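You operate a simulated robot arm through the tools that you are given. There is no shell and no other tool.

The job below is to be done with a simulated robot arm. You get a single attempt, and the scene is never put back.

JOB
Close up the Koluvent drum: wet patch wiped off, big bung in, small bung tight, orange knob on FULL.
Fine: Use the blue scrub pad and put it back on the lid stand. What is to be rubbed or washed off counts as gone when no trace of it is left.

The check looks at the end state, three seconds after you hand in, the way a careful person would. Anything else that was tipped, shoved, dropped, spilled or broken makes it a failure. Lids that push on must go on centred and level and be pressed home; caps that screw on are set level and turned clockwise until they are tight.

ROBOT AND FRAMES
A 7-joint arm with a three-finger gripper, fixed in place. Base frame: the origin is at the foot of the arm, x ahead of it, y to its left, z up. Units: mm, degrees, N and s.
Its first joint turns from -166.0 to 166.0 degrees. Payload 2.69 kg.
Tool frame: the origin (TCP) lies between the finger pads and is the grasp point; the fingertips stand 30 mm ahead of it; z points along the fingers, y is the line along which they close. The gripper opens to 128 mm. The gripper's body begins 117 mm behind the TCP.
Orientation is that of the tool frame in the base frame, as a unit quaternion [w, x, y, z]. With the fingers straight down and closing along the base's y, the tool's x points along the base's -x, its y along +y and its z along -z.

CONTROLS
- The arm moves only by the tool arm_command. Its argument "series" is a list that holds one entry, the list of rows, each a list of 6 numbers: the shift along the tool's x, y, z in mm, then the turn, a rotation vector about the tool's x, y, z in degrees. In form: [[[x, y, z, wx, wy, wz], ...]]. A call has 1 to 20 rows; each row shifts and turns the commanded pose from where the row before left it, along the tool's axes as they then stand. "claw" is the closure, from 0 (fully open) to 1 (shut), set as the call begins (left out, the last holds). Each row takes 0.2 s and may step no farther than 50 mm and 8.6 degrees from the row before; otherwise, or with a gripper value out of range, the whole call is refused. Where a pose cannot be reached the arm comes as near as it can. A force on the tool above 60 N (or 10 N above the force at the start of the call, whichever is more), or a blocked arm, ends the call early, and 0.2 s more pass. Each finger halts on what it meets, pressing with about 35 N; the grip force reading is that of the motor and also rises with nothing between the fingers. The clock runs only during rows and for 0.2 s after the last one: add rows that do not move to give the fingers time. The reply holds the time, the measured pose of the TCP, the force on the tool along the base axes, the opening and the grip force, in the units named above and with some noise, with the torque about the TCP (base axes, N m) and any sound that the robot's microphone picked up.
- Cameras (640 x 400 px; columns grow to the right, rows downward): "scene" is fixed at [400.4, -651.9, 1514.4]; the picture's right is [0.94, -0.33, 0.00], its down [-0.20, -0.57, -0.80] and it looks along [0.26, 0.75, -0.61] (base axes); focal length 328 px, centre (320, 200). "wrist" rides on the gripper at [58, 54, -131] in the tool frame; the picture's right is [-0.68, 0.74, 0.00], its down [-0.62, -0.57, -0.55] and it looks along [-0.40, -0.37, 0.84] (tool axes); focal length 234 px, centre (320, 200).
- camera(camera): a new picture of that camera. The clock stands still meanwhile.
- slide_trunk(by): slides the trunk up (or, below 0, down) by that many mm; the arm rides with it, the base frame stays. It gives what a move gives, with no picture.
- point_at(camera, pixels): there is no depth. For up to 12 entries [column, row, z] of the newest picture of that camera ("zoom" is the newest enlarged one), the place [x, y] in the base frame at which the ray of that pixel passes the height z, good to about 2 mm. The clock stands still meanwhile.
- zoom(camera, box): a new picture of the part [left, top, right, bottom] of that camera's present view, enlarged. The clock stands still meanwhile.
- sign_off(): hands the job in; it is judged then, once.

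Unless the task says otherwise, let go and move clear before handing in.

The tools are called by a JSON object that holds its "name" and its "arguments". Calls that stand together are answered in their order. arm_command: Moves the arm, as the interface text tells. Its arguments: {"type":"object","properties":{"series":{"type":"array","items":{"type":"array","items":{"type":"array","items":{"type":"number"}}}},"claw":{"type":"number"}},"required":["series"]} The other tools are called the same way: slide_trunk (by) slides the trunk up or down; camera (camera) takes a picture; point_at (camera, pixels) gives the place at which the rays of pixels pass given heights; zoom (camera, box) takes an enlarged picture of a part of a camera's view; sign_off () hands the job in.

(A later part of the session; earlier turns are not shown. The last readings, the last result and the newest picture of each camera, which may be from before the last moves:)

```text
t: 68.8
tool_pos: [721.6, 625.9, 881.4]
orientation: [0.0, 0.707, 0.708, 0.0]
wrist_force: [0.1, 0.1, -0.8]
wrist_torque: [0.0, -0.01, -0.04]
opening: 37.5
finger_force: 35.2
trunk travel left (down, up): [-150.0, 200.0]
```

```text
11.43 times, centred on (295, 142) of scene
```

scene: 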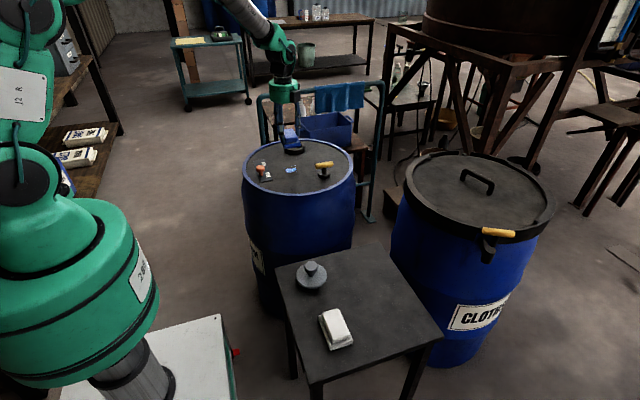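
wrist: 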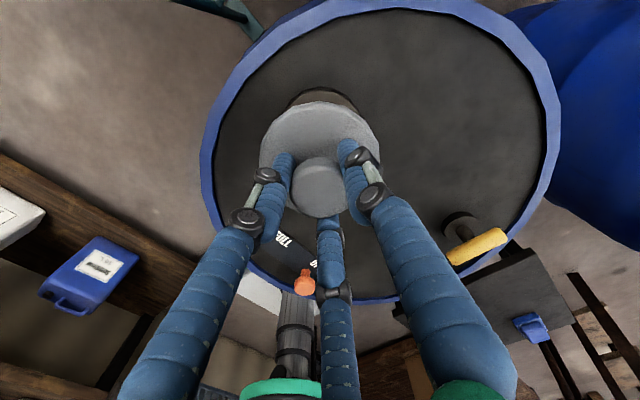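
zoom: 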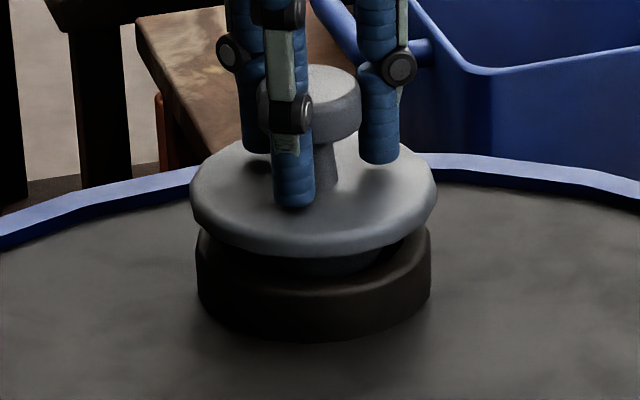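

No contact yet; the plug is entering the hole centred. I'll continue.

{"name": "arm_command", "arguments": {"series": [[[0, 0, 2, 0, 0, 0], [0, 0, 2, 0, 0, 0], [0, 0, 0, 0, 0, 0]]], "claw": 1}}

{"name": "arm_command", "arguments": {"series": [[[0, 0, 1.5, 0, 0, 0], [0, 0, 1.5, 0, 0, 0], [0, 0, 0, 0, 0, 0]]], "claw": 1}}

{"name": "zoom", "arguments": {"camera": "scene", "box": [270, 125, 320, 160]}}

```text
t: 69.6
tool_pos: [723.1, 625.6, 877.4]
orientation: [0.001, 0.707, 0.708, 0.0]
wrist_force: [0.4, -0.4, -0.7]
wrist_torque: [0.01, 0.03, -0.01]
opening: 37.4
finger_force: 35.5
trunk travel left (down, up): [-150.0, 200.0]
```

```text
t: 70.4
tool_pos: [721.5, 625.2, 874.3]
orientation: [0.0, 0.707, 0.707, 0.0]
wrist_force: [0.3, -0.5, -0.7]
wrist_torque: [-0.03, 0.0, -0.03]
opening: 37.4
finger_force: 35.2
trunk travel left (down, up): [-150.0, 200.0]
```

```text
11.43 times, centred on (295, 142) of scene
```

zoom: 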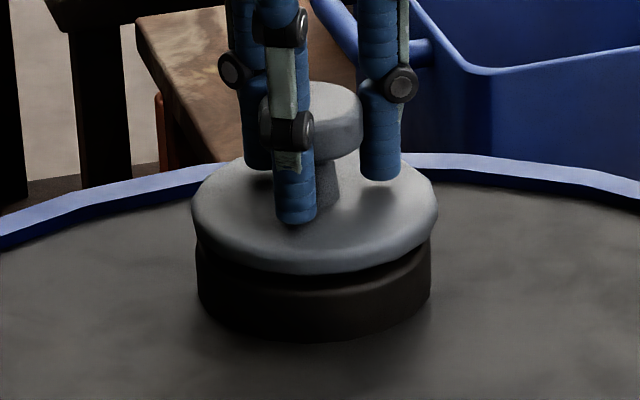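

Still no resistance, and the flange is nearing the ring top. I'll step on with finer moves.

{"name": "arm_command", "arguments": {"series": [[[0, 0, 1.5, 0, 0, 0], [0, 0, 1.5, 0, 0, 0], [0, 0, 0, 0, 0, 0]]], "claw": 1}}

{"name": "arm_command", "arguments": {"series": [[[0, 0, 1.5, 0, 0, 0], [0, 0, 0, 0, 0, 0], [0, 0, 0, 0, 0, 0]]], "claw": 1}}

{"name": "zoom", "arguments": {"camera": "scene", "box": [270, 125, 320, 160]}}

```text
t: 71.2
tool_pos: [722.0, 625.7, 870.1]
orientation: [0.0, 0.707, 0.707, 0.001]
wrist_force: [-0.3, -0.5, 0.1]
wrist_torque: [0.01, 0.0, 0.0]
opening: 37.6
finger_force: 35.0
trunk travel left (down, up): [-150.0, 200.0]
```

```text
t: 72.0
tool_pos: [723.2, 625.6, 870.4]
orientation: [0.001, 0.707, 0.707, 0.0]
wrist_force: [-0.1, 0.2, -0.6]
wrist_torque: [0.01, 0.01, -0.02]
opening: 37.4
finger_force: 35.4
trunk travel left (down, up): [-150.0, 200.0]
```

```text
11.43 times, centred on (295, 142) of scene
```

zoom: 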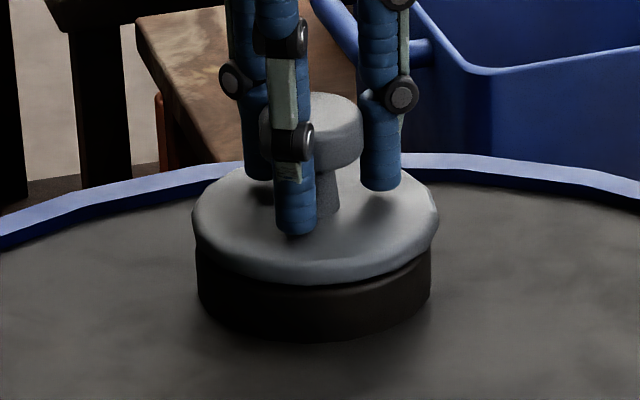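

{"name": "arm_command", "arguments": {"series": [[[0, 0, 1.5, 0, 0, 0], [0, 0, 0, 0, 0, 0], [0, 0, 1.5, 0, 0, 0], [0, 0, 0, 0, 0, 0]]], "claw": 1}}

{"name": "arm_command", "arguments": {"series": [[[0, 0, 1, 0, 0, 0], [0, 0, 0, 0, 0, 0], [0, 0, 0, 0, 0, 0]]], "claw": 1}}

{"name": "zoom", "arguments": {"camera": "scene", "box": [270, 125, 320, 160]}}

```text
t: 73.0
tool_pos: [721.4, 625.7, 866.5]
orientation: [0.0, 0.707, 0.707, 0.0]
wrist_force: [-0.8, 0.5, 1.8]
wrist_torque: [-0.02, -0.17, -0.01]
opening: 37.5
finger_force: 34.4
trunk travel left (down, up): [-150.0, 200.0]
```

```text
t: 73.8
tool_pos: [722.0, 624.1, 865.0]
orientation: [0.001, 0.707, 0.707, 0.001]
wrist_force: [-2.2, -1.6, 10.7]
wrist_torque: [-0.18, -0.4, -0.09]
opening: 37.4
finger_force: 35.1
trunk travel left (down, up): [-150.0, 200.0]
```

```text
11.43 times, centred on (295, 142) of scene
```

zoom: 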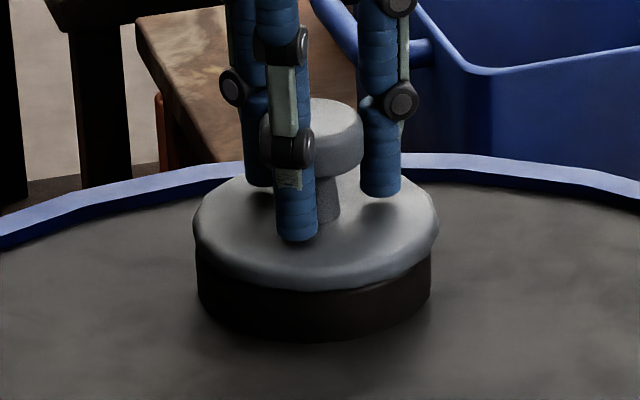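

Contact started at 10.7 N with slight side force toward -x,-y, so the bung is a touch too far +x. I'll shift by (-0.8,-0.5) mm and press further.

{"name": "arm_command", "arguments": {"series": [[[-0.5, -0.8, 0, 0, 0, 0], [0, 0, 0, 0, 0, 0]]], "claw": 1}}

{"name": "arm_command", "arguments": {"series": [[[0, 0, 1, 0, 0, 0], [0, 0, 0, 0, 0, 0], [0, 0, 0, 0, 0, 0]]], "claw": 1}}

```text
t: 74.4
tool_pos: [721.2, 625.6, 865.8]
orientation: [0.0, 0.707, 0.707, 0.001]
wrist_force: [3.3, 3.0, 11.3]
wrist_torque: [0.24, -0.46, 0.03]
opening: 37.6
finger_force: 35.4
trunk travel left (down, up): [-150.0, 200.0]
```

```text
t: 75.2
tool_pos: [721.0, 624.4, 866.2]
orientation: [0.0, 0.707, 0.707, 0.001]
wrist_force: [5.1, 1.2, 20.2]
wrist_torque: [-0.06, -0.04, -0.11]
opening: 37.2
finger_force: 34.6
trunk travel left (down, up): [-150.0, 200.0]
```

The side force flipped to +5 N, so I overshot by about half. I'll shift +0.4 back in x and press harder, listening for a click.

{"name": "arm_command", "arguments": {"series": [[[0, 0.4, 0, 0, 0, 0], [0, 0, 1, 0, 0, 0], [0, 0, 0, 0, 0, 0]]], "claw": 1}}

{"name": "arm_command", "arguments": {"series": [[[0, 0, 1, 0, 0, 0], [0, 0, 0, 0, 0, 0]]], "claw": 1}}

{"name": "zoom", "arguments": {"camera": "scene", "box": [270, 125, 320, 160]}}

```text
t: 76.0
tool_pos: [721.6, 623.8, 865.4]
orientation: [0.001, 0.707, 0.707, 0.001]
wrist_force: [3.1, 2.1, 26.7]
wrist_torque: [0.11, -0.06, -0.07]
opening: 37.5
finger_force: 34.8
trunk travel left (down, up): [-150.0, 200.0]
```

```text
t: 76.6
tool_pos: [722.0, 624.2, 864.0]
orientation: [0.0, 0.708, 0.707, 0.001]
wrist_force: [2.4, 4.1, 26.2]
wrist_torque: [0.15, -0.09, -0.09]
opening: 37.3
finger_force: 35.1
trunk travel left (down, up): [-150.0, 200.0]
```

```text
11.43 times, centred on (295, 142) of scene
```

zoom: 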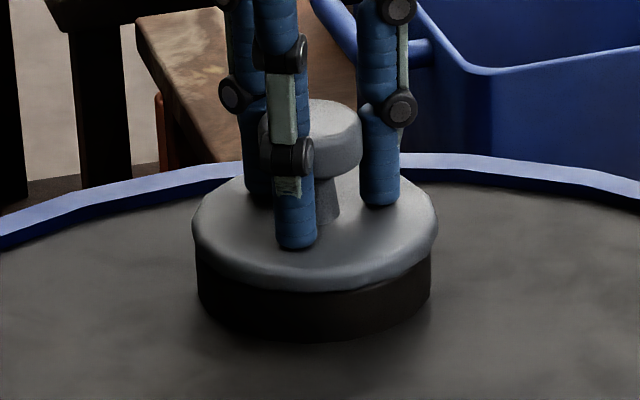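

The force plateaus at 26 N because the fingers slide down the knob toward the disc, while the bung itself stays put (bottom ≈ lid level, flange on the ring). I'll press on so the fingertips bear directly on the disc and push it home with about 50 N.

{"name": "arm_command", "arguments": {"series": [[[0, 0, 1, 0, 0, 0], [0, 0, 1, 0, 0, 0], [0, 0, 0, 0, 0, 0]]], "claw": 1}}

{"name": "arm_command", "arguments": {"series": [[[0, 0, 1, 0, 0, 0], [0, 0, 0, 0, 0, 0]]], "claw": 1}}

{"name": "zoom", "arguments": {"camera": "scene", "box": [270, 125, 320, 160]}}

```text
t: 77.4
tool_pos: [721.0, 623.7, 861.6]
orientation: [0.0, 0.707, 0.707, 0.001]
wrist_force: [1.8, 5.0, 26.7]
wrist_torque: [0.12, -0.06, -0.08]
opening: 37.0
finger_force: 35.1
trunk travel left (down, up): [-150.0, 200.0]
```

```text
t: 78.0
tool_pos: [722.2, 624.6, 861.5]
orientation: [0.0, 0.707, 0.707, 0.002]
wrist_force: [-0.7, 2.4, 32.3]
wrist_torque: [-0.1, 0.17, -0.03]
opening: 37.2
finger_force: 35.7
trunk travel left (down, up): [-150.0, 200.0]
```

```text
11.43 times, centred on (295, 142) of scene
```

zoom: 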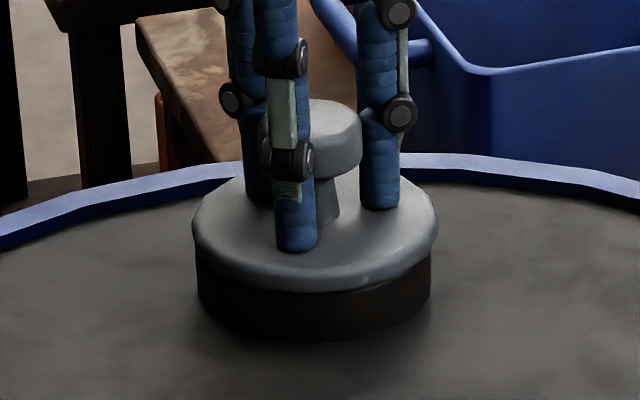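

Now 32 N, with the tips bearing on the disc. I'll push two more small steps.

{"name": "arm_command", "arguments": {"series": [[[0, 0, 1, 0, 0, 0], [0, 0, 0, 0, 0, 0]]], "claw": 1}}

{"name": "arm_command", "arguments": {"series": [[[0, 0, 1, 0, 0, 0], [0, 0, 0, 0, 0, 0]]], "claw": 1}}

{"name": "zoom", "arguments": {"camera": "scene", "box": [270, 125, 320, 160]}}

```text
t: 78.6
tool_pos: [719.7, 624.0, 861.9]
orientation: [0.001, 0.707, 0.707, 0.002]
wrist_force: [-3.3, 2.0, 40.7]
wrist_torque: [-0.17, 0.25, -0.06]
opening: 37.2
finger_force: 35.3
trunk travel left (down, up): [-150.0, 200.0]
```

```text
t: 79.2
tool_pos: [721.6, 624.2, 861.4]
orientation: [0.0, 0.707, 0.707, 0.002]
wrist_force: [-1.7, 1.3, 50.1]
wrist_torque: [-0.28, 0.34, -0.01]
opening: 37.3
finger_force: 35.0
trunk travel left (down, up): [-150.0, 200.0]
```

```text
11.43 times, centred on (295, 142) of scene
```

zoom: 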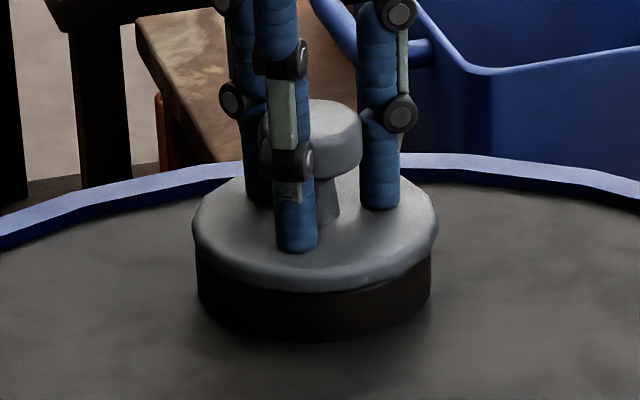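

At 50 N, z stays at 861.5: it's on a hard stop. I'll zoom tightly to look for any gap under the flange.

{"name": "zoom", "arguments": {"camera": "scene", "box": [282, 142, 308, 162]}}

{"name": "zoom", "arguments": {"camera": "wrist", "box": [260, 80, 380, 150]}}

```text
16.00 times, centred on (295, 152) of scene
```

zoom: 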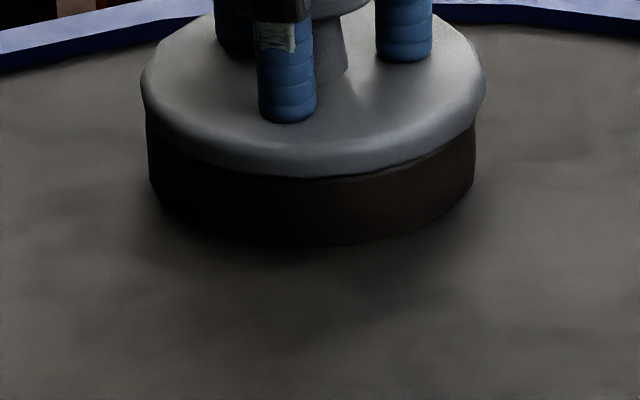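

```text
5.33 times, centred on (320, 115) of wrist
```

zoom: 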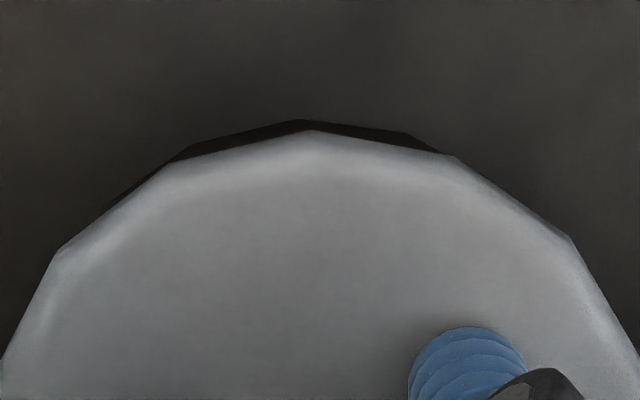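

It looks flush and centred. I'll give one last firm press close to the limit, then release.

{"name": "arm_command", "arguments": {"series": [[[0, 0, 0.7, 0, 0, 0], [0, 0, 0, 0, 0, 0]]], "claw": 1}}

```text
t: 79.8
tool_pos: [722.7, 623.5, 862.8]
orientation: [0.001, 0.707, 0.707, 0.003]
wrist_force: [-2.0, 2.5, 52.9]
wrist_torque: [-0.29, 0.39, 0.0]
opening: 37.2
finger_force: 34.7
trunk travel left (down, up): [-150.0, 200.0]
```

I'll ease the pressure off in small steps before opening, so the bung isn't dragged.

{"name": "arm_command", "arguments": {"series": [[[0, 0, -1.5, 0, 0, 0], [0, 0, -1.5, 0, 0, 0], [0, 0, 0, 0, 0, 0]]], "claw": 1}}

```text
t: 80.6
tool_pos: [721.4, 623.6, 861.8]
orientation: [0.0, 0.708, 0.707, 0.001]
wrist_force: [7.8, 9.9, 37.9]
wrist_torque: [0.43, -0.23, -0.08]
opening: 37.1
finger_force: 34.4
trunk travel left (down, up): [-150.0, 200.0]
```

{"name": "arm_command", "arguments": {"series": [[[0, 0, -1, 0, 0, 0], [0, 0, -1, 0, 0, 0], [0, 0, 0, 0, 0, 0]]], "claw": 1}}

```text
t: 81.4
tool_pos: [720.4, 624.1, 862.0]
orientation: [0.0, 0.707, 0.707, -0.001]
wrist_force: [6.2, 5.9, 24.9]
wrist_torque: [0.55, -0.36, -0.05]
opening: 37.0
finger_force: 35.2
trunk travel left (down, up): [-150.0, 200.0]
```

{"name": "arm_command", "arguments": {"series": [[[0, 0, -1, 0, 0, 0], [0, 0, -0.7, 0, 0, 0], [0, 0, 0, 0, 0, 0]]], "claw": 1}}

{"name": "arm_command", "arguments": {"series": [[[0, 0, 0, 0, 0, 0], [0, 0, 0, 0, 0, 0], [0, 0, 0, 0, 0, 0]]], "claw": 0.45}}

{"name": "zoom", "arguments": {"camera": "scene", "box": [270, 125, 320, 160]}}

```text
t: 82.2
tool_pos: [719.3, 625.0, 861.2]
orientation: [-0.001, 0.707, 0.707, -0.001]
wrist_force: [1.3, 0.1, 9.4]
wrist_torque: [0.28, -0.25, -0.04]
opening: 37.3
finger_force: 34.7
trunk travel left (down, up): [-150.0, 200.0]
```

```text
t: 83.0
tool_pos: [721.6, 623.8, 861.9]
orientation: [-0.001, 0.707, 0.707, 0.0]
wrist_force: [1.1, -0.1, 1.3]
wrist_torque: [-0.01, 0.0, 0.0]
opening: 70.1
finger_force: 0.2
trunk travel left (down, up): [-150.0, 200.0]
```

```text
11.43 times, centred on (295, 142) of scene
```

zoom: 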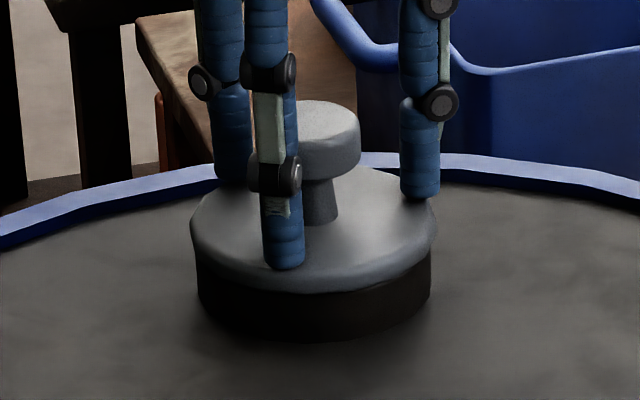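

The bung is released: flange and ring share the same centre column (313.5) and it sits level and flush. I'll rise straight up and move over to view the small bung from above.

{"name": "arm_command", "arguments": {"series": [[[0, 0, -10, 0, 0, 0], [0, 0, -30, 0, 0, 0], [0, 0, -40, 0, 0, 0], [0, 0, -40, 0, 0, 0], [0, 0, -20, 0, 0, 0], [-41.7, -1, 0, 0, 0, 0], [-41.7, -1, 0, 0, 0, 0], [-41.7, -1, 0, 0, 0, 0], [-41.7, -1, 0, 0, 0, 0], [-41.7, -1, 0, 0, 0, 0], [-41.7, -1, 0, 0, 0, 0], [-41.7, -1, 0, 0, 0, 0], [0, 0, 0, 0, 0, 0]]], "claw": 0.45}}

{"name": "camera", "arguments": {"camera": "wrist"}}

{"name": "zoom", "arguments": {"camera": "wrist", "box": [260, 0, 380, 110]}}

{"name": "zoom", "arguments": {"camera": "scene", "box": [240, 125, 360, 200]}}

```text
t: 85.8
tool_pos: [713.8, 330.5, 1003.4]
orientation: [0.0, 0.707, 0.707, 0.0]
wrist_force: [1.0, -0.9, 0.5]
wrist_torque: [0.08, 0.01, 0.01]
opening: 70.3
finger_force: 0.0
trunk travel left (down, up): [-150.0, 200.0]
```

```text
taken
```

wrist: 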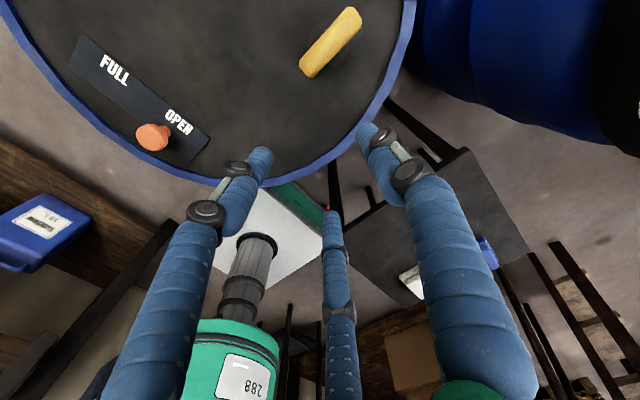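

```text
3.64 times, centred on (320, 55) of wrist
```

zoom: 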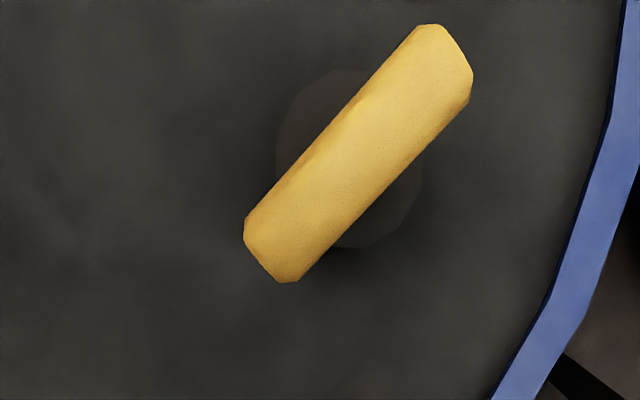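

```text
5.33 times, centred on (300, 162) of scene
```

zoom: 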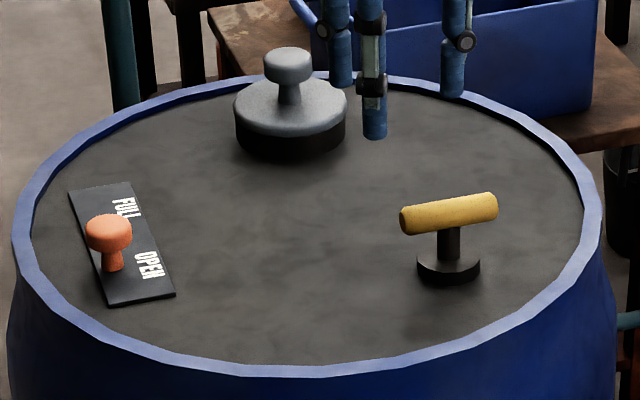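

The T-bar is almost directly under the camera. I'll project the bar ends, bar centre and base disc at several heights.

{"name": "point_at", "arguments": {"camera": "wrist", "pixels": [[330.4, 42.6, 850], [330.4, 42.6, 880], [354.8, 17, 865], [306.2, 70.9, 865], [328.2, 43.4, 810], [307.8, 43.4, 810], [348.5, 43.4, 810], [328.2, 18.7, 810], [328.2, 68.1, 810]]}}

{"name": "point_at", "arguments": {"camera": "scene", "pixels": [[324.2, 164.9, 840], [324.2, 164.9, 870], [324.2, 174, 810], [318.2, 174, 810], [330, 174, 810]]}}

```text
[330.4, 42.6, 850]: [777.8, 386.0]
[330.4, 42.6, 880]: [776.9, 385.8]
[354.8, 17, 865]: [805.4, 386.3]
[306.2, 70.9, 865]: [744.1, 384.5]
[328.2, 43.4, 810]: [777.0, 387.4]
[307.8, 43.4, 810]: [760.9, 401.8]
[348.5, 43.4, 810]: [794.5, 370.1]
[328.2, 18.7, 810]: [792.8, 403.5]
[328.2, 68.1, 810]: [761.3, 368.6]
```

```text
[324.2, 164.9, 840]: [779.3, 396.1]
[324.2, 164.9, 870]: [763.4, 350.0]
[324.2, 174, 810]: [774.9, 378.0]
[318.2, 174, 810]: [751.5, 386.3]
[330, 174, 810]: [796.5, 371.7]
```

The small bung axis is at about (777,386.5). The bar runs along x, is about 65 mm long and 21 mm thick, with its axis at z≈847 and the base disc below. To leave room for clockwise turning I'll first test how far the wrist can rotate back the other way, up here in clear space.

{"name": "arm_command", "arguments": {"series": [[[0, 0, 0, 0, 0, -8.5], [0, 0, 0, 0, 0, -8.5], [0, 0, 0, 0, 0, -8.5], [0, 0, 0, 0, 0, -8.5], [0, 0, 0, 0, 0, -8.5], [0, 0, 0, 0, 0, -8.5], [0, 0, 0, 0, 0, -8.5], [0, 0, 0, 0, 0, -8.5], [0, 0, 0, 0, 0, -8.5], [0, 0, 0, 0, 0, -8.5], [0, 0, 0, 0, 0, -8.5], [0, 0, 0, 0, 0, -8.5], [0, 0, 0, 0, 0, -8.5], [0, 0, 0, 0, 0, -8.5], [0, 0, 0, 0, 0, -8.5], [0, 0, 0, 0, 0, -8.5], [0, 0, 0, 0, 0, -8.5], [0, 0, 0, 0, 0, -8.5], [0, 0, 0, 0, 0, -8.5], [0, 0, 0, 0, 0, -8.5]]], "claw": 0.45}}

```text
t: 90.0
tool_pos: [714.0, 333.0, 1002.8]
orientation: [0.0, -0.644, 0.765, 0.0]
wrist_force: [-0.1, 0.1, 0.4]
wrist_torque: [-0.04, -0.02, 0.0]
opening: 70.7
finger_force: 0.1
trunk travel left (down, up): [-150.0, 200.0]
```

It reached -80° with no trouble. I'll continue to -180° and see if it follows.

{"name": "arm_command", "arguments": {"series": [[[0, 0, 0, 0, 0, -8.3], [0, 0, 0, 0, 0, -8.3], [0, 0, 0, 0, 0, -8.3], [0, 0, 0, 0, 0, -8.3], [0, 0, 0, 0, 0, -8.3], [0, 0, 0, 0, 0, -8.3], [0, 0, 0, 0, 0, -8.3], [0, 0, 0, 0, 0, -8.3], [0, 0, 0, 0, 0, -8.3], [0, 0, 0, 0, 0, -8.3], [0, 0, 0, 0, 0, -8.3], [0, 0, 0, 0, 0, -8.3], [0, 0, 0, 0, 0, 0]]], "claw": 0.45}}

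{"name": "camera", "arguments": {"camera": "scene"}}

```text
t: 92.8
tool_pos: [713.5, 333.0, 1003.1]
orientation: [0.0, 1.0, -0.002, -0.001]
wrist_force: [0.2, -0.6, -0.7]
wrist_torque: [-0.02, 0.0, -0.02]
opening: 70.4
finger_force: 0.0
trunk travel left (down, up): [-150.0, 200.0]
```

```text
taken
```

scene: 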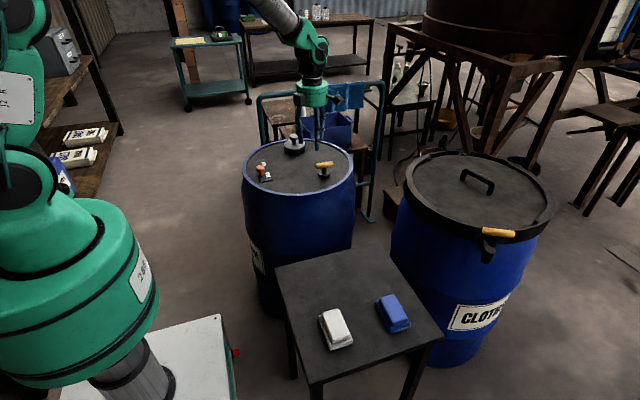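

The wrist follows to -180°, so I have at least 270° of clockwise travel. I'll move above the bar to (777,392.5) at z≈920 and check alignment.

{"name": "arm_command", "arguments": {"series": [[[31.7, -29.8, 0, 0, 0, 0], [31.7, -29.8, 0, 0, 0, 0], [0, 0, 30, 0, 0, 0], [0, 0, 30, 0, 0, 0], [0, 0, 22, 0, 0, 0], [0, 0, 0, 0, 0, 0]]], "claw": 0.45}}

{"name": "camera", "arguments": {"camera": "wrist"}}

{"name": "zoom", "arguments": {"camera": "wrist", "box": [250, 80, 390, 220]}}

{"name": "zoom", "arguments": {"camera": "scene", "box": [295, 130, 355, 185]}}

```text
t: 94.2
tool_pos: [778.7, 391.2, 920.6]
orientation: [0.0, 1.0, -0.004, -0.001]
wrist_force: [0.0, 1.0, 0.1]
wrist_torque: [-0.01, 0.05, 0.01]
opening: 70.3
finger_force: 0.1
trunk travel left (down, up): [-150.0, 200.0]
```

```text
taken
```

wrist: 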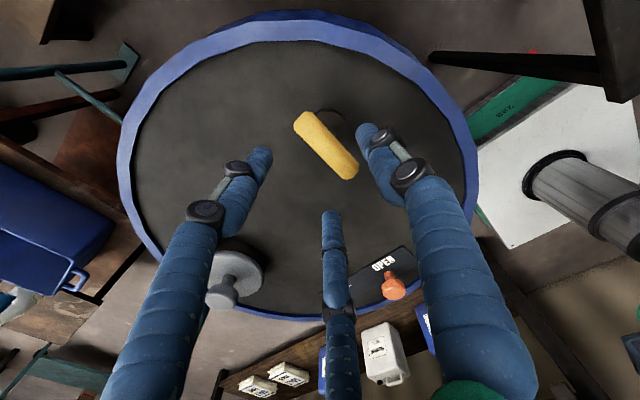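

```text
2.86 times, centred on (320, 150) of wrist
```

zoom: 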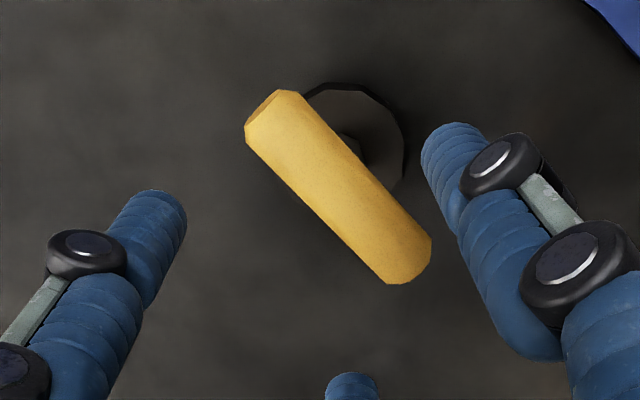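

```text
7.27 times, centred on (325, 158) of scene
```

zoom: 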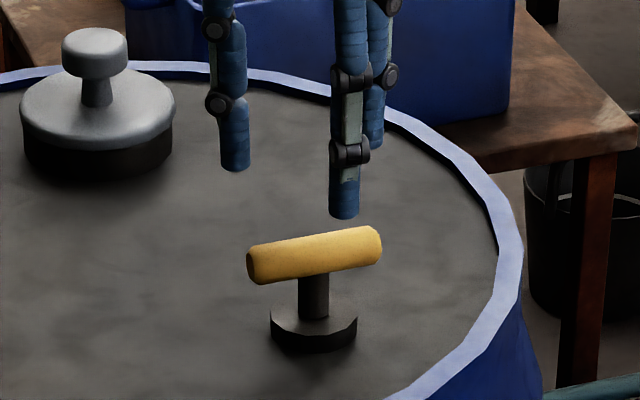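

{"name": "point_at", "arguments": {"camera": "wrist", "pixels": [[326.3, 145.5, 847], [350.5, 171.7, 847], [301.8, 121.3, 847], [326.3, 145.5, 855], [326.3, 145.5, 840]]}}

```text
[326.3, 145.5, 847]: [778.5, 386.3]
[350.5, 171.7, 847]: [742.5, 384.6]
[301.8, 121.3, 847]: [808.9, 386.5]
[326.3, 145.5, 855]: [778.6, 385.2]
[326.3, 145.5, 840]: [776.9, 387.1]
```

The bar centre is (777.5,386.3) at z≈847, yaw 1.6°. I'll align the yaw, descend to z≈859 (tips about 5 mm above the base disc) and check.

{"name": "arm_command", "arguments": {"series": [[[0, 0, 20, 0, 0, -1.5], [0, 0, 20, 0, 0, 0], [0, 0, 14, 0, 0, 0], [0, 0, 7, 0, 0, 0], [0, 0, 0, 0, 0, 0]]], "claw": 0.45}}

{"name": "zoom", "arguments": {"camera": "wrist", "box": [240, 80, 400, 250]}}

{"name": "zoom", "arguments": {"camera": "scene", "box": [295, 140, 355, 190]}}

```text
t: 95.4
tool_pos: [777.8, 391.5, 860.6]
orientation: [0.0, 1.0, 0.009, 0.0]
wrist_force: [0.2, 0.0, -0.4]
wrist_torque: [-0.01, -0.01, -0.03]
opening: 70.5
finger_force: 0.0
trunk travel left (down, up): [-150.0, 200.0]
```

```text
2.35 times, centred on (320, 165) of wrist
```

zoom: 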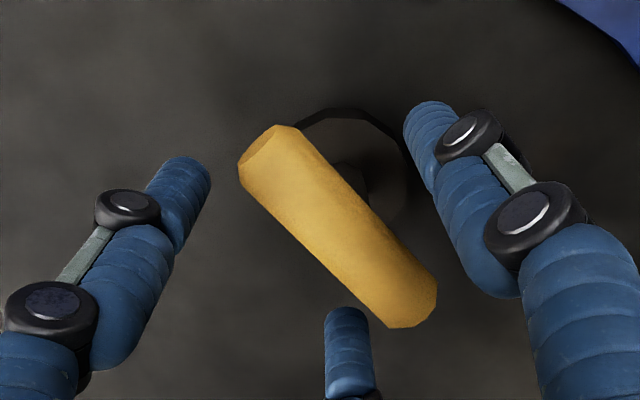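

```text
8.00 times, centred on (325, 165) of scene
```

zoom: 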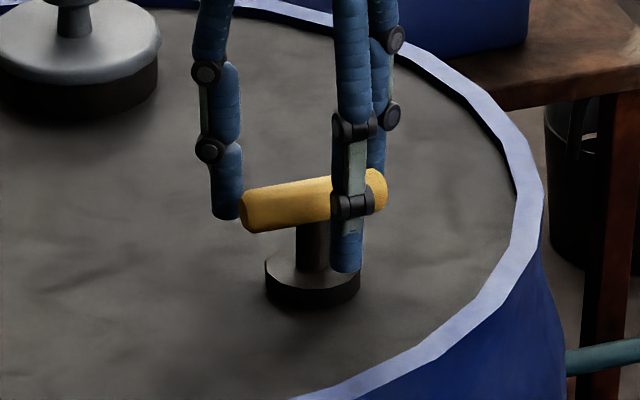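

The single finger is on the near side and two are behind the bar, as planned. Closing on the bar.

{"name": "arm_command", "arguments": {"series": [[[0, 0, 0, 0, 0, 0], [0, 0, 0, 0, 0, 0]]], "claw": 0.65}}

{"name": "arm_command", "arguments": {"series": [[[0, 0, 0, 0, 0, 0], [0, 0, 0, 0, 0, 0], [0, 0, 0, 0, 0, 0]]], "claw": 1}}

{"name": "zoom", "arguments": {"camera": "wrist", "box": [240, 80, 400, 250]}}

{"name": "zoom", "arguments": {"camera": "scene", "box": [295, 140, 355, 190]}}

```text
t: 96.0
tool_pos: [777.7, 391.8, 861.1]
orientation: [0.001, 1.0, 0.009, 0.001]
wrist_force: [0.0, 0.7, -0.6]
wrist_torque: [0.0, -0.03, -0.03]
opening: 44.9
finger_force: 0.1
trunk travel left (down, up): [-150.0, 200.0]
```

```text
t: 96.8
tool_pos: [777.2, 392.2, 860.6]
orientation: [0.0, 1.0, 0.008, -0.001]
wrist_force: [0.6, -8.2, 1.3]
wrist_torque: [-0.1, 0.03, -0.63]
opening: 32.7
finger_force: 44.9
trunk travel left (down, up): [-150.0, 200.0]
```

```text
2.35 times, centred on (320, 165) of wrist
```

zoom: 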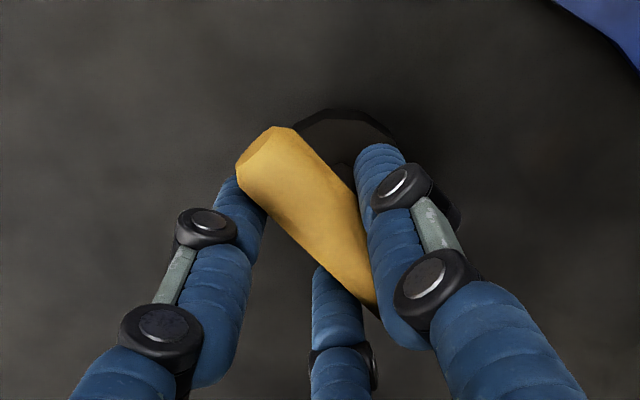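

```text
8.00 times, centred on (325, 165) of scene
```

zoom: 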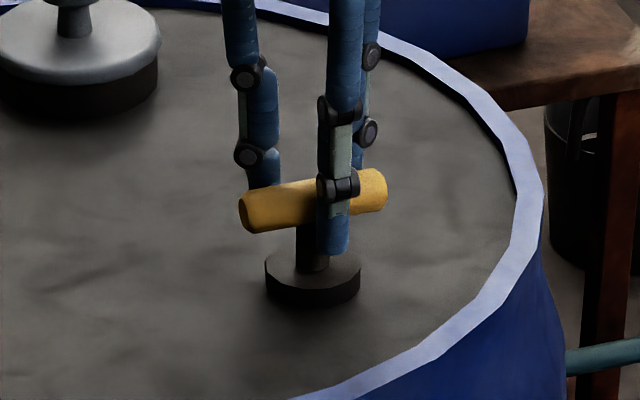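

The bar is gripped at 32.7 mm, as predicted. There's a small side load, so I'll centre by 0.7 mm and begin turning clockwise about the bung axis, reading the torque.

{"name": "arm_command", "arguments": {"series": [[[0, 0.7, 0, 0, 0, 0], [0.54, 0.02, 0, 0, 0, 5], [0.54, 0.02, 0, 0, 0, 5], [0, 0, 0, 0, 0, 0]]], "claw": 1}}

{"name": "zoom", "arguments": {"camera": "wrist", "box": [240, 80, 400, 250]}}

```text
t: 97.8
tool_pos: [779.2, 390.8, 860.5]
orientation: [0.0, 0.997, -0.078, 0.0]
wrist_force: [0.2, -10.3, 0.1]
wrist_torque: [-0.16, -0.18, 0.04]
opening: 32.8
finger_force: 44.3
trunk travel left (down, up): [-150.0, 200.0]
```

```text
2.35 times, centred on (320, 165) of wrist
```

zoom: 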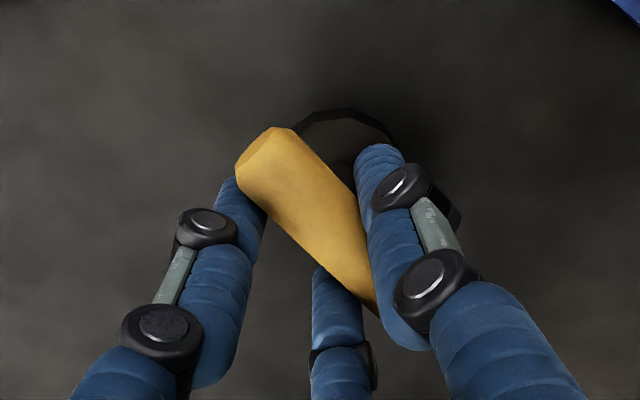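

The bar turns with the hand and the torque is near zero, so it's still loose. I'll keep turning clockwise with a small centring correction.

{"name": "arm_command", "arguments": {"series": [[[0, 0.8, 0, 0, 0, 0], [0.86, 0.06, 0, 0, 0, 8], [0.86, 0.06, 0, 0, 0, 8], [0.86, 0.06, 0, 0, 0, 8], [0.86, 0.06, 0, 0, 0, 8], [0.86, 0.06, 0, 0, 0, 8], [0, 0, 0, 0, 0, 0]]], "claw": 1}}

{"name": "zoom", "arguments": {"camera": "wrist", "box": [240, 80, 400, 250]}}

{"name": "zoom", "arguments": {"camera": "scene", "box": [295, 140, 355, 190]}}

```text
t: 99.4
tool_pos: [781.0, 386.3, 860.7]
orientation: [0.001, 0.91, -0.415, 0.0]
wrist_force: [-8.8, -19.1, 0.3]
wrist_torque: [-0.2, 0.22, 0.11]
opening: 32.9
finger_force: 45.6
trunk travel left (down, up): [-150.0, 200.0]
```

```text
2.35 times, centred on (320, 165) of wrist
```

zoom: 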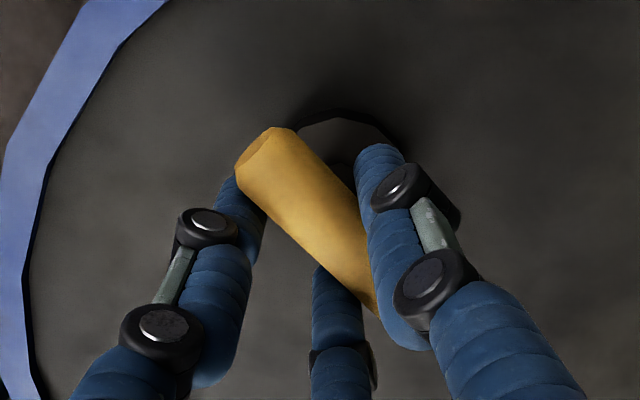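

```text
8.00 times, centred on (325, 165) of scene
```

zoom: 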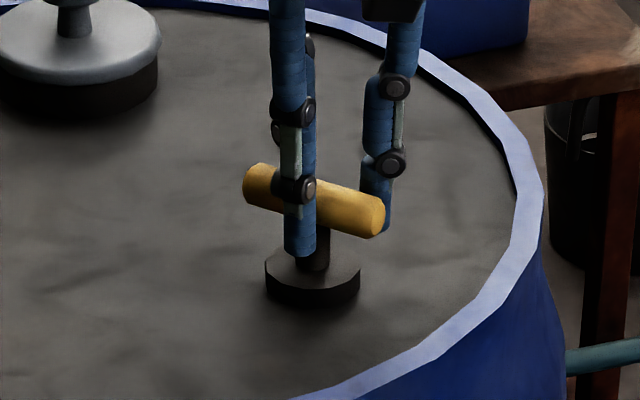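

The torque is still small (0.11 N·m), but a 21 N side force shows my pivot is about 2 mm off. Fitting the three readings gives the axis near (774.6,384.5). I'll re-zero the load and continue with a corrected pivot.

{"name": "arm_command", "arguments": {"series": [[[1.0, 1.9, 0, 0, 0, 0], [0.95, 0.44, 0, 0, 0, 8], [0.95, 0.44, 0, 0, 0, 8], [0.95, 0.44, 0, 0, 0, 8], [0, 0, 0, 0, 0, 0]]], "claw": 1}}

```text
t: 100.6
tool_pos: [782.4, 383.5, 860.0]
orientation: [-0.001, 0.804, -0.595, 0.0]
wrist_force: [-10.2, 6.1, -7.9]
wrist_torque: [0.59, 0.22, 0.03]
opening: 32.7
finger_force: 45.0
trunk travel left (down, up): [-150.0, 200.0]
```

Now at -107° with the bung pulling the hand down (-7.9 N), so it's threading in as it should. I'll follow it down and continue, with the pivot refit to (773.9,384.3).

{"name": "arm_command", "arguments": {"series": [[[-0.9, 0.8, 0.8, 0, 0, 0], [1.07, 0.54, 0.1, 0, 0, 8], [1.07, 0.54, 0.1, 0, 0, 8], [1.07, 0.54, 0.1, 0, 0, 8], [0, 0, 0, 0, 0, 0]]], "claw": 1}}

{"name": "zoom", "arguments": {"camera": "wrist", "box": [240, 80, 400, 250]}}

{"name": "zoom", "arguments": {"camera": "scene", "box": [295, 140, 355, 190]}}

```text
t: 101.8
tool_pos: [782.7, 380.2, 860.3]
orientation: [0.001, -0.663, 0.749, -0.001]
wrist_force: [13.6, -0.3, -3.9]
wrist_torque: [0.03, -0.3, 2.14]
opening: 34.8
finger_force: 44.9
trunk travel left (down, up): [-150.0, 200.0]
```

```text
2.35 times, centred on (320, 165) of wrist
```

zoom: 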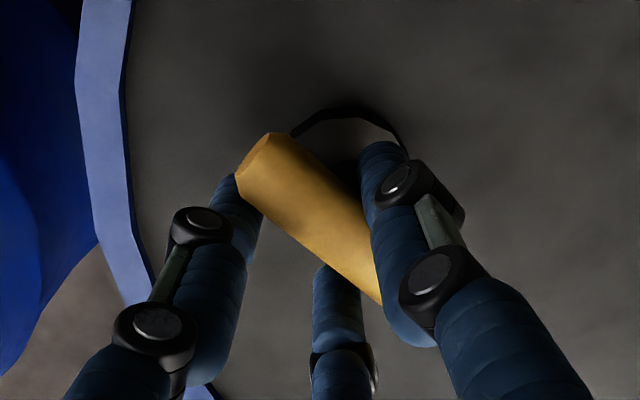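

```text
8.00 times, centred on (325, 165) of scene
```

zoom: 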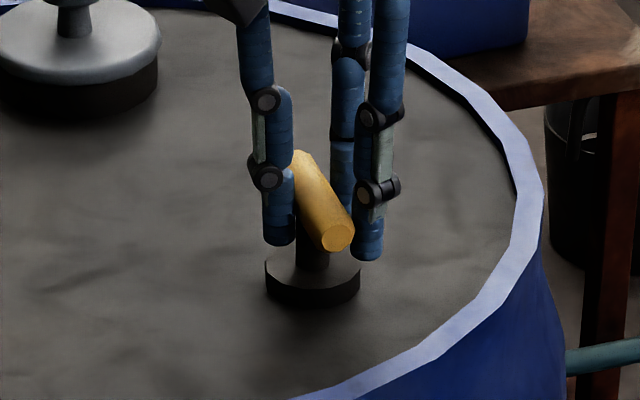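

The torque jumped to 2.14 N·m and the fingers spread slightly (34.8 mm), so after about 90° the bung appears to be tightening. I'll give a small extra turn to confirm it's at its stop.

{"name": "arm_command", "arguments": {"series": [[[0.4, 0.2, 0, 0, 0, 3], [0, 0, 0, 0, 0, 0], [0, 0, 0, 0, 0, 0]]], "claw": 1}}

{"name": "zoom", "arguments": {"camera": "wrist", "box": [240, 80, 400, 250]}}

{"name": "zoom", "arguments": {"camera": "scene", "box": [295, 140, 355, 190]}}

```text
t: 102.6
tool_pos: [783.4, 378.5, 860.0]
orientation: [0.001, -0.642, 0.766, -0.001]
wrist_force: [35.3, -10.4, -1.1]
wrist_torque: [-0.41, -0.53, 2.34]
opening: 36.3
finger_force: 44.8
trunk travel left (down, up): [-150.0, 200.0]
```

```text
2.35 times, centred on (320, 165) of wrist
```

zoom: 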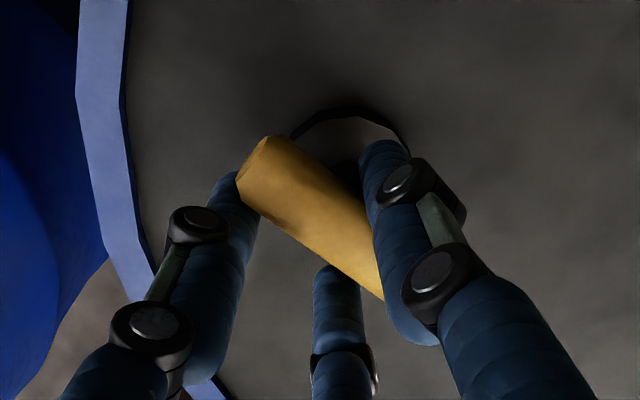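

```text
8.00 times, centred on (325, 165) of scene
```

zoom: 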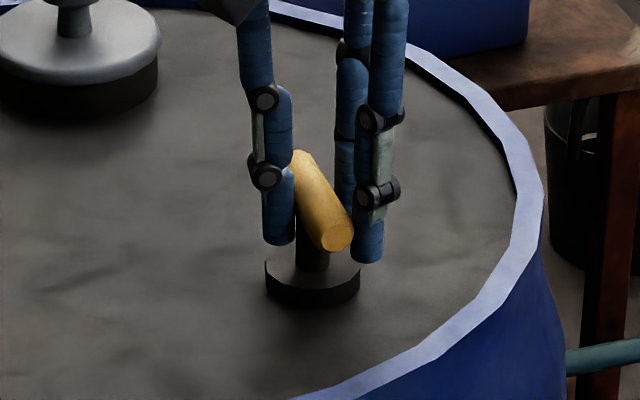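

The bar didn't move this time (its near end stays at (338,237) in the zoom) while the torque held at 2.3 N·m, so it's at the stop. I'll open the fingers without turning back, rise, and inspect.

{"name": "arm_command", "arguments": {"series": [[[0, 0, 0, 0, 0, 0], [0, 0, 0, 0, 0, 0], [0, 0, 0, 0, 0, 0]]], "claw": 0.3}}

{"name": "arm_command", "arguments": {"series": [[[0, 0, -10, 0, 0, 0], [0, 0, -20, 0, 0, 0], [0, 0, -30, 0, 0, 0], [0, 0, 0, 0, 0, 0]]], "claw": 0.3}}

{"name": "zoom", "arguments": {"camera": "wrist", "box": [240, 60, 400, 220]}}

{"name": "zoom", "arguments": {"camera": "scene", "box": [295, 140, 355, 190]}}

```text
t: 103.4
tool_pos: [779.6, 378.7, 859.5]
orientation: [-0.001, -0.643, 0.766, 0.001]
wrist_force: [1.1, -1.3, 0.0]
wrist_torque: [0.0, 0.0, 0.0]
opening: 89.7
finger_force: 0.0
trunk travel left (down, up): [-150.0, 200.0]
```

```text
t: 104.4
tool_pos: [780.5, 379.3, 918.8]
orientation: [-0.001, -0.643, 0.766, 0.0]
wrist_force: [-0.1, -0.7, 0.7]
wrist_torque: [-0.01, -0.02, 0.01]
opening: 89.4
finger_force: 0.0
trunk travel left (down, up): [-150.0, 200.0]
```

```text
2.50 times, centred on (320, 140) of wrist
```

zoom: 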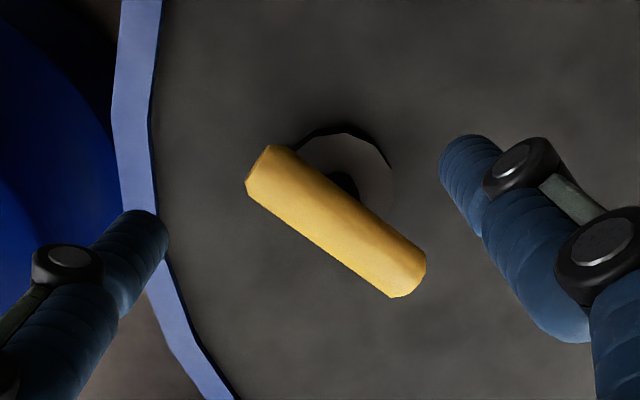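

```text
8.00 times, centred on (325, 165) of scene
```

zoom: 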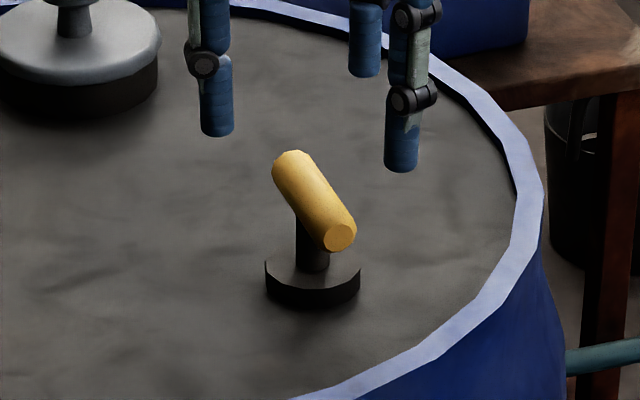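

Free again, and the bar stands in its new position. I'll measure its new axis, angle and height.

{"name": "camera", "arguments": {"camera": "wrist"}}

{"name": "point_at", "arguments": {"camera": "wrist", "pixels": [[295.2, 127.2, 845], [356, 170, 845], [326, 148.8, 845], [326, 148.8, 835], [328, 130, 812]]}}

{"name": "point_at", "arguments": {"camera": "scene", "pixels": [[324, 165, 845], [324, 165, 835], [324.2, 174, 810]]}}

```text
taken
```

wrist: 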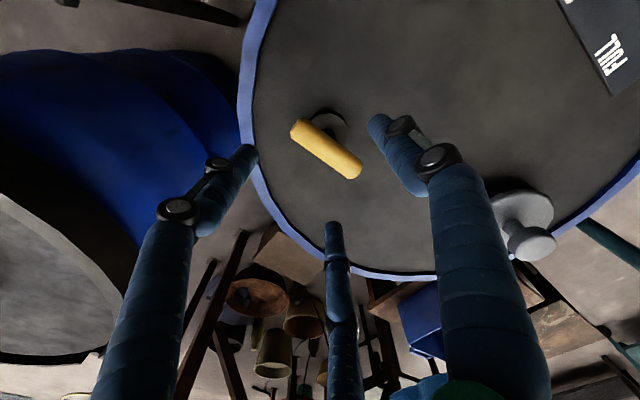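

```text
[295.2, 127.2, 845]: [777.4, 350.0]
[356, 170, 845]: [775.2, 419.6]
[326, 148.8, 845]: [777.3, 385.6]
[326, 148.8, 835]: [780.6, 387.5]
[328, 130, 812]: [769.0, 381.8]
```

```text
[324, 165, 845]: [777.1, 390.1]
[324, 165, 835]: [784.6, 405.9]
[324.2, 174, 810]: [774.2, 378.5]
```

The bar has turned exactly 90° (now along y, centre (777,386)) and stopped. To confirm it's tight rather than bound by my off-centre grip, I'll re-grip it squarely at θ≈-92° and twist once more.

{"name": "arm_command", "arguments": {"series": [[[0, 0, 0, 0, 0, -6], [0, 0, 0, 0, 0, -5.8], [-6.7, -2.7, 0, 0, 0, 0], [0, 0, 20, 0, 0, 0], [0, 0, 20, 0, 0, 0], [0, 0, 12, 0, 0, 0], [0, 0, 5, 0, 0, 0], [0, 0, 0, 0, 0, 0]]], "claw": 0.42}}

{"name": "zoom", "arguments": {"camera": "wrist", "box": [240, 80, 400, 250]}}

{"name": "zoom", "arguments": {"camera": "scene", "box": [295, 140, 355, 190]}}

```text
t: 106.2
tool_pos: [781.4, 385.6, 862.8]
orientation: [0.001, 0.719, -0.695, 0.0]
wrist_force: [0.2, 0.0, 0.4]
wrist_torque: [0.02, 0.01, 0.01]
opening: 74.2
finger_force: 0.1
trunk travel left (down, up): [-150.0, 200.0]
```

```text
2.35 times, centred on (320, 165) of wrist
```

zoom: 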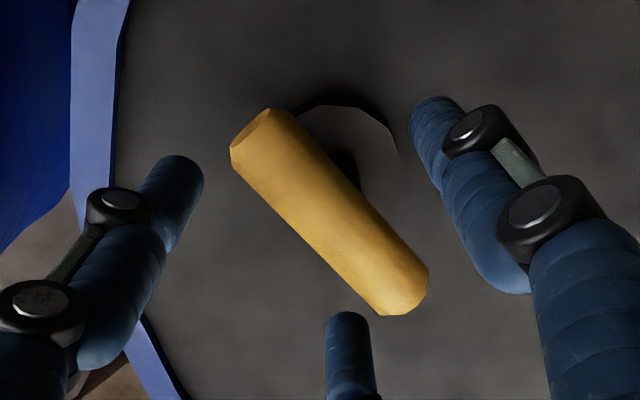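

```text
8.00 times, centred on (325, 165) of scene
```

zoom: 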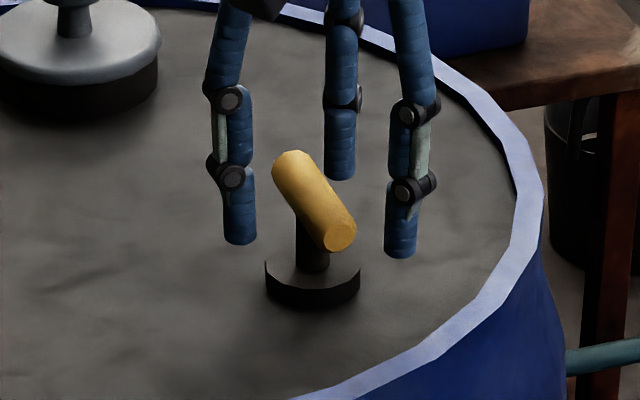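

The fingers are squarely placed around the bar. I'll nudge 1.5 mm along the bar, close and apply a centred clockwise twist.

{"name": "arm_command", "arguments": {"series": [[[1.5, 0, 1.5, 0, 0, 0], [0, 0, 0, 0, 0, 0], [0, 0, 0, 0, 0, 0], [0, 0, 0, 0, 0, 0]]], "claw": 1}}

{"name": "arm_command", "arguments": {"series": [[[0.4, 0, 0, 0, 0, 3.5], [0, 0, 0, 0, 0, 0]]], "claw": 1}}

```text
t: 107.2
tool_pos: [781.6, 385.2, 860.2]
orientation: [0.0, 0.718, -0.696, 0.0]
wrist_force: [-15.1, 4.9, 4.3]
wrist_torque: [0.19, 0.26, -0.06]
opening: 32.9
finger_force: 45.0
trunk travel left (down, up): [-150.0, 200.0]
```

```text
t: 107.8
tool_pos: [781.7, 383.9, 861.8]
orientation: [0.0, -0.697, 0.717, 0.0]
wrist_force: [-17.6, 5.1, 0.8]
wrist_torque: [0.09, 0.23, 1.35]
opening: 32.6
finger_force: 45.4
trunk travel left (down, up): [-150.0, 200.0]
```

Torque rises straight to 1.35 N·m with just 3.5° of twist, so it resists at once. I'll relieve the side load and add 3° to confirm.

{"name": "arm_command", "arguments": {"series": [[[-0.3, 1.6, 0, 0, 0, 0], [0.4, 0, 0, 0, 0, 3], [0, 0, 0, 0, 0, 0]]], "claw": 1}}

{"name": "zoom", "arguments": {"camera": "scene", "box": [295, 140, 355, 190]}}

```text
t: 108.6
tool_pos: [780.8, 383.6, 860.4]
orientation: [0.0, -0.678, 0.735, 0.0]
wrist_force: [0.3, -5.0, -3.4]
wrist_torque: [-0.3, -0.14, 2.35]
opening: 33.9
finger_force: 45.0
trunk travel left (down, up): [-150.0, 200.0]
```

```text
8.00 times, centred on (325, 165) of scene
```

zoom: 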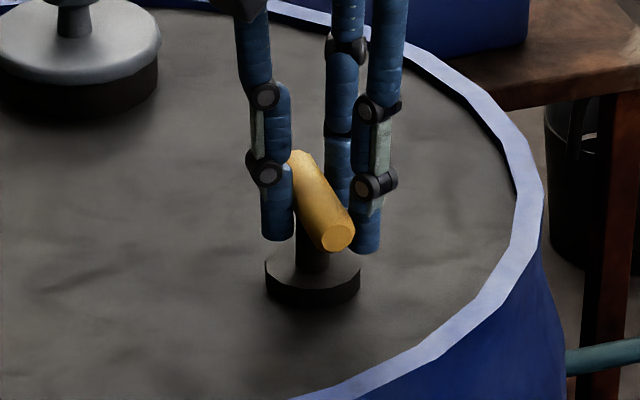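

It's tight: 2.35 N·m with no further movement of the bar. I'll open, rise, and move so the wrist camera looks straight down on the orange knob.

{"name": "arm_command", "arguments": {"series": [[[0, 0, 0, 0, 0, 0], [0, 0, 0, 0, 0, 0], [0, 0, 0, 0, 0, 0]]], "claw": 0.3}}

{"name": "arm_command", "arguments": {"series": [[[0, 0, -10, 0, 0, 0], [0, 0, -30, 0, 0, 0], [0, 0, -45, 0, 0, 0], [0, 0, -45, 0, 0, 0], [0, 0, -10, 0, 0, -5], [0, 0, 0, 0, 0, 0]]], "claw": 0.3}}

```text
t: 109.4
tool_pos: [782.7, 383.5, 861.5]
orientation: [0.0, -0.678, 0.735, 0.0]
wrist_force: [0.9, -0.6, 0.2]
wrist_torque: [-0.03, 0.06, 0.04]
opening: 89.6
finger_force: 0.0
trunk travel left (down, up): [-150.0, 200.0]
```

```text
t: 110.8
tool_pos: [782.1, 385.5, 1001.5]
orientation: [0.0, 0.709, -0.705, -0.001]
wrist_force: [0.5, -0.4, 0.2]
wrist_torque: [0.04, 0.0, 0.01]
opening: 89.6
finger_force: 0.1
trunk travel left (down, up): [-150.0, 200.0]
```

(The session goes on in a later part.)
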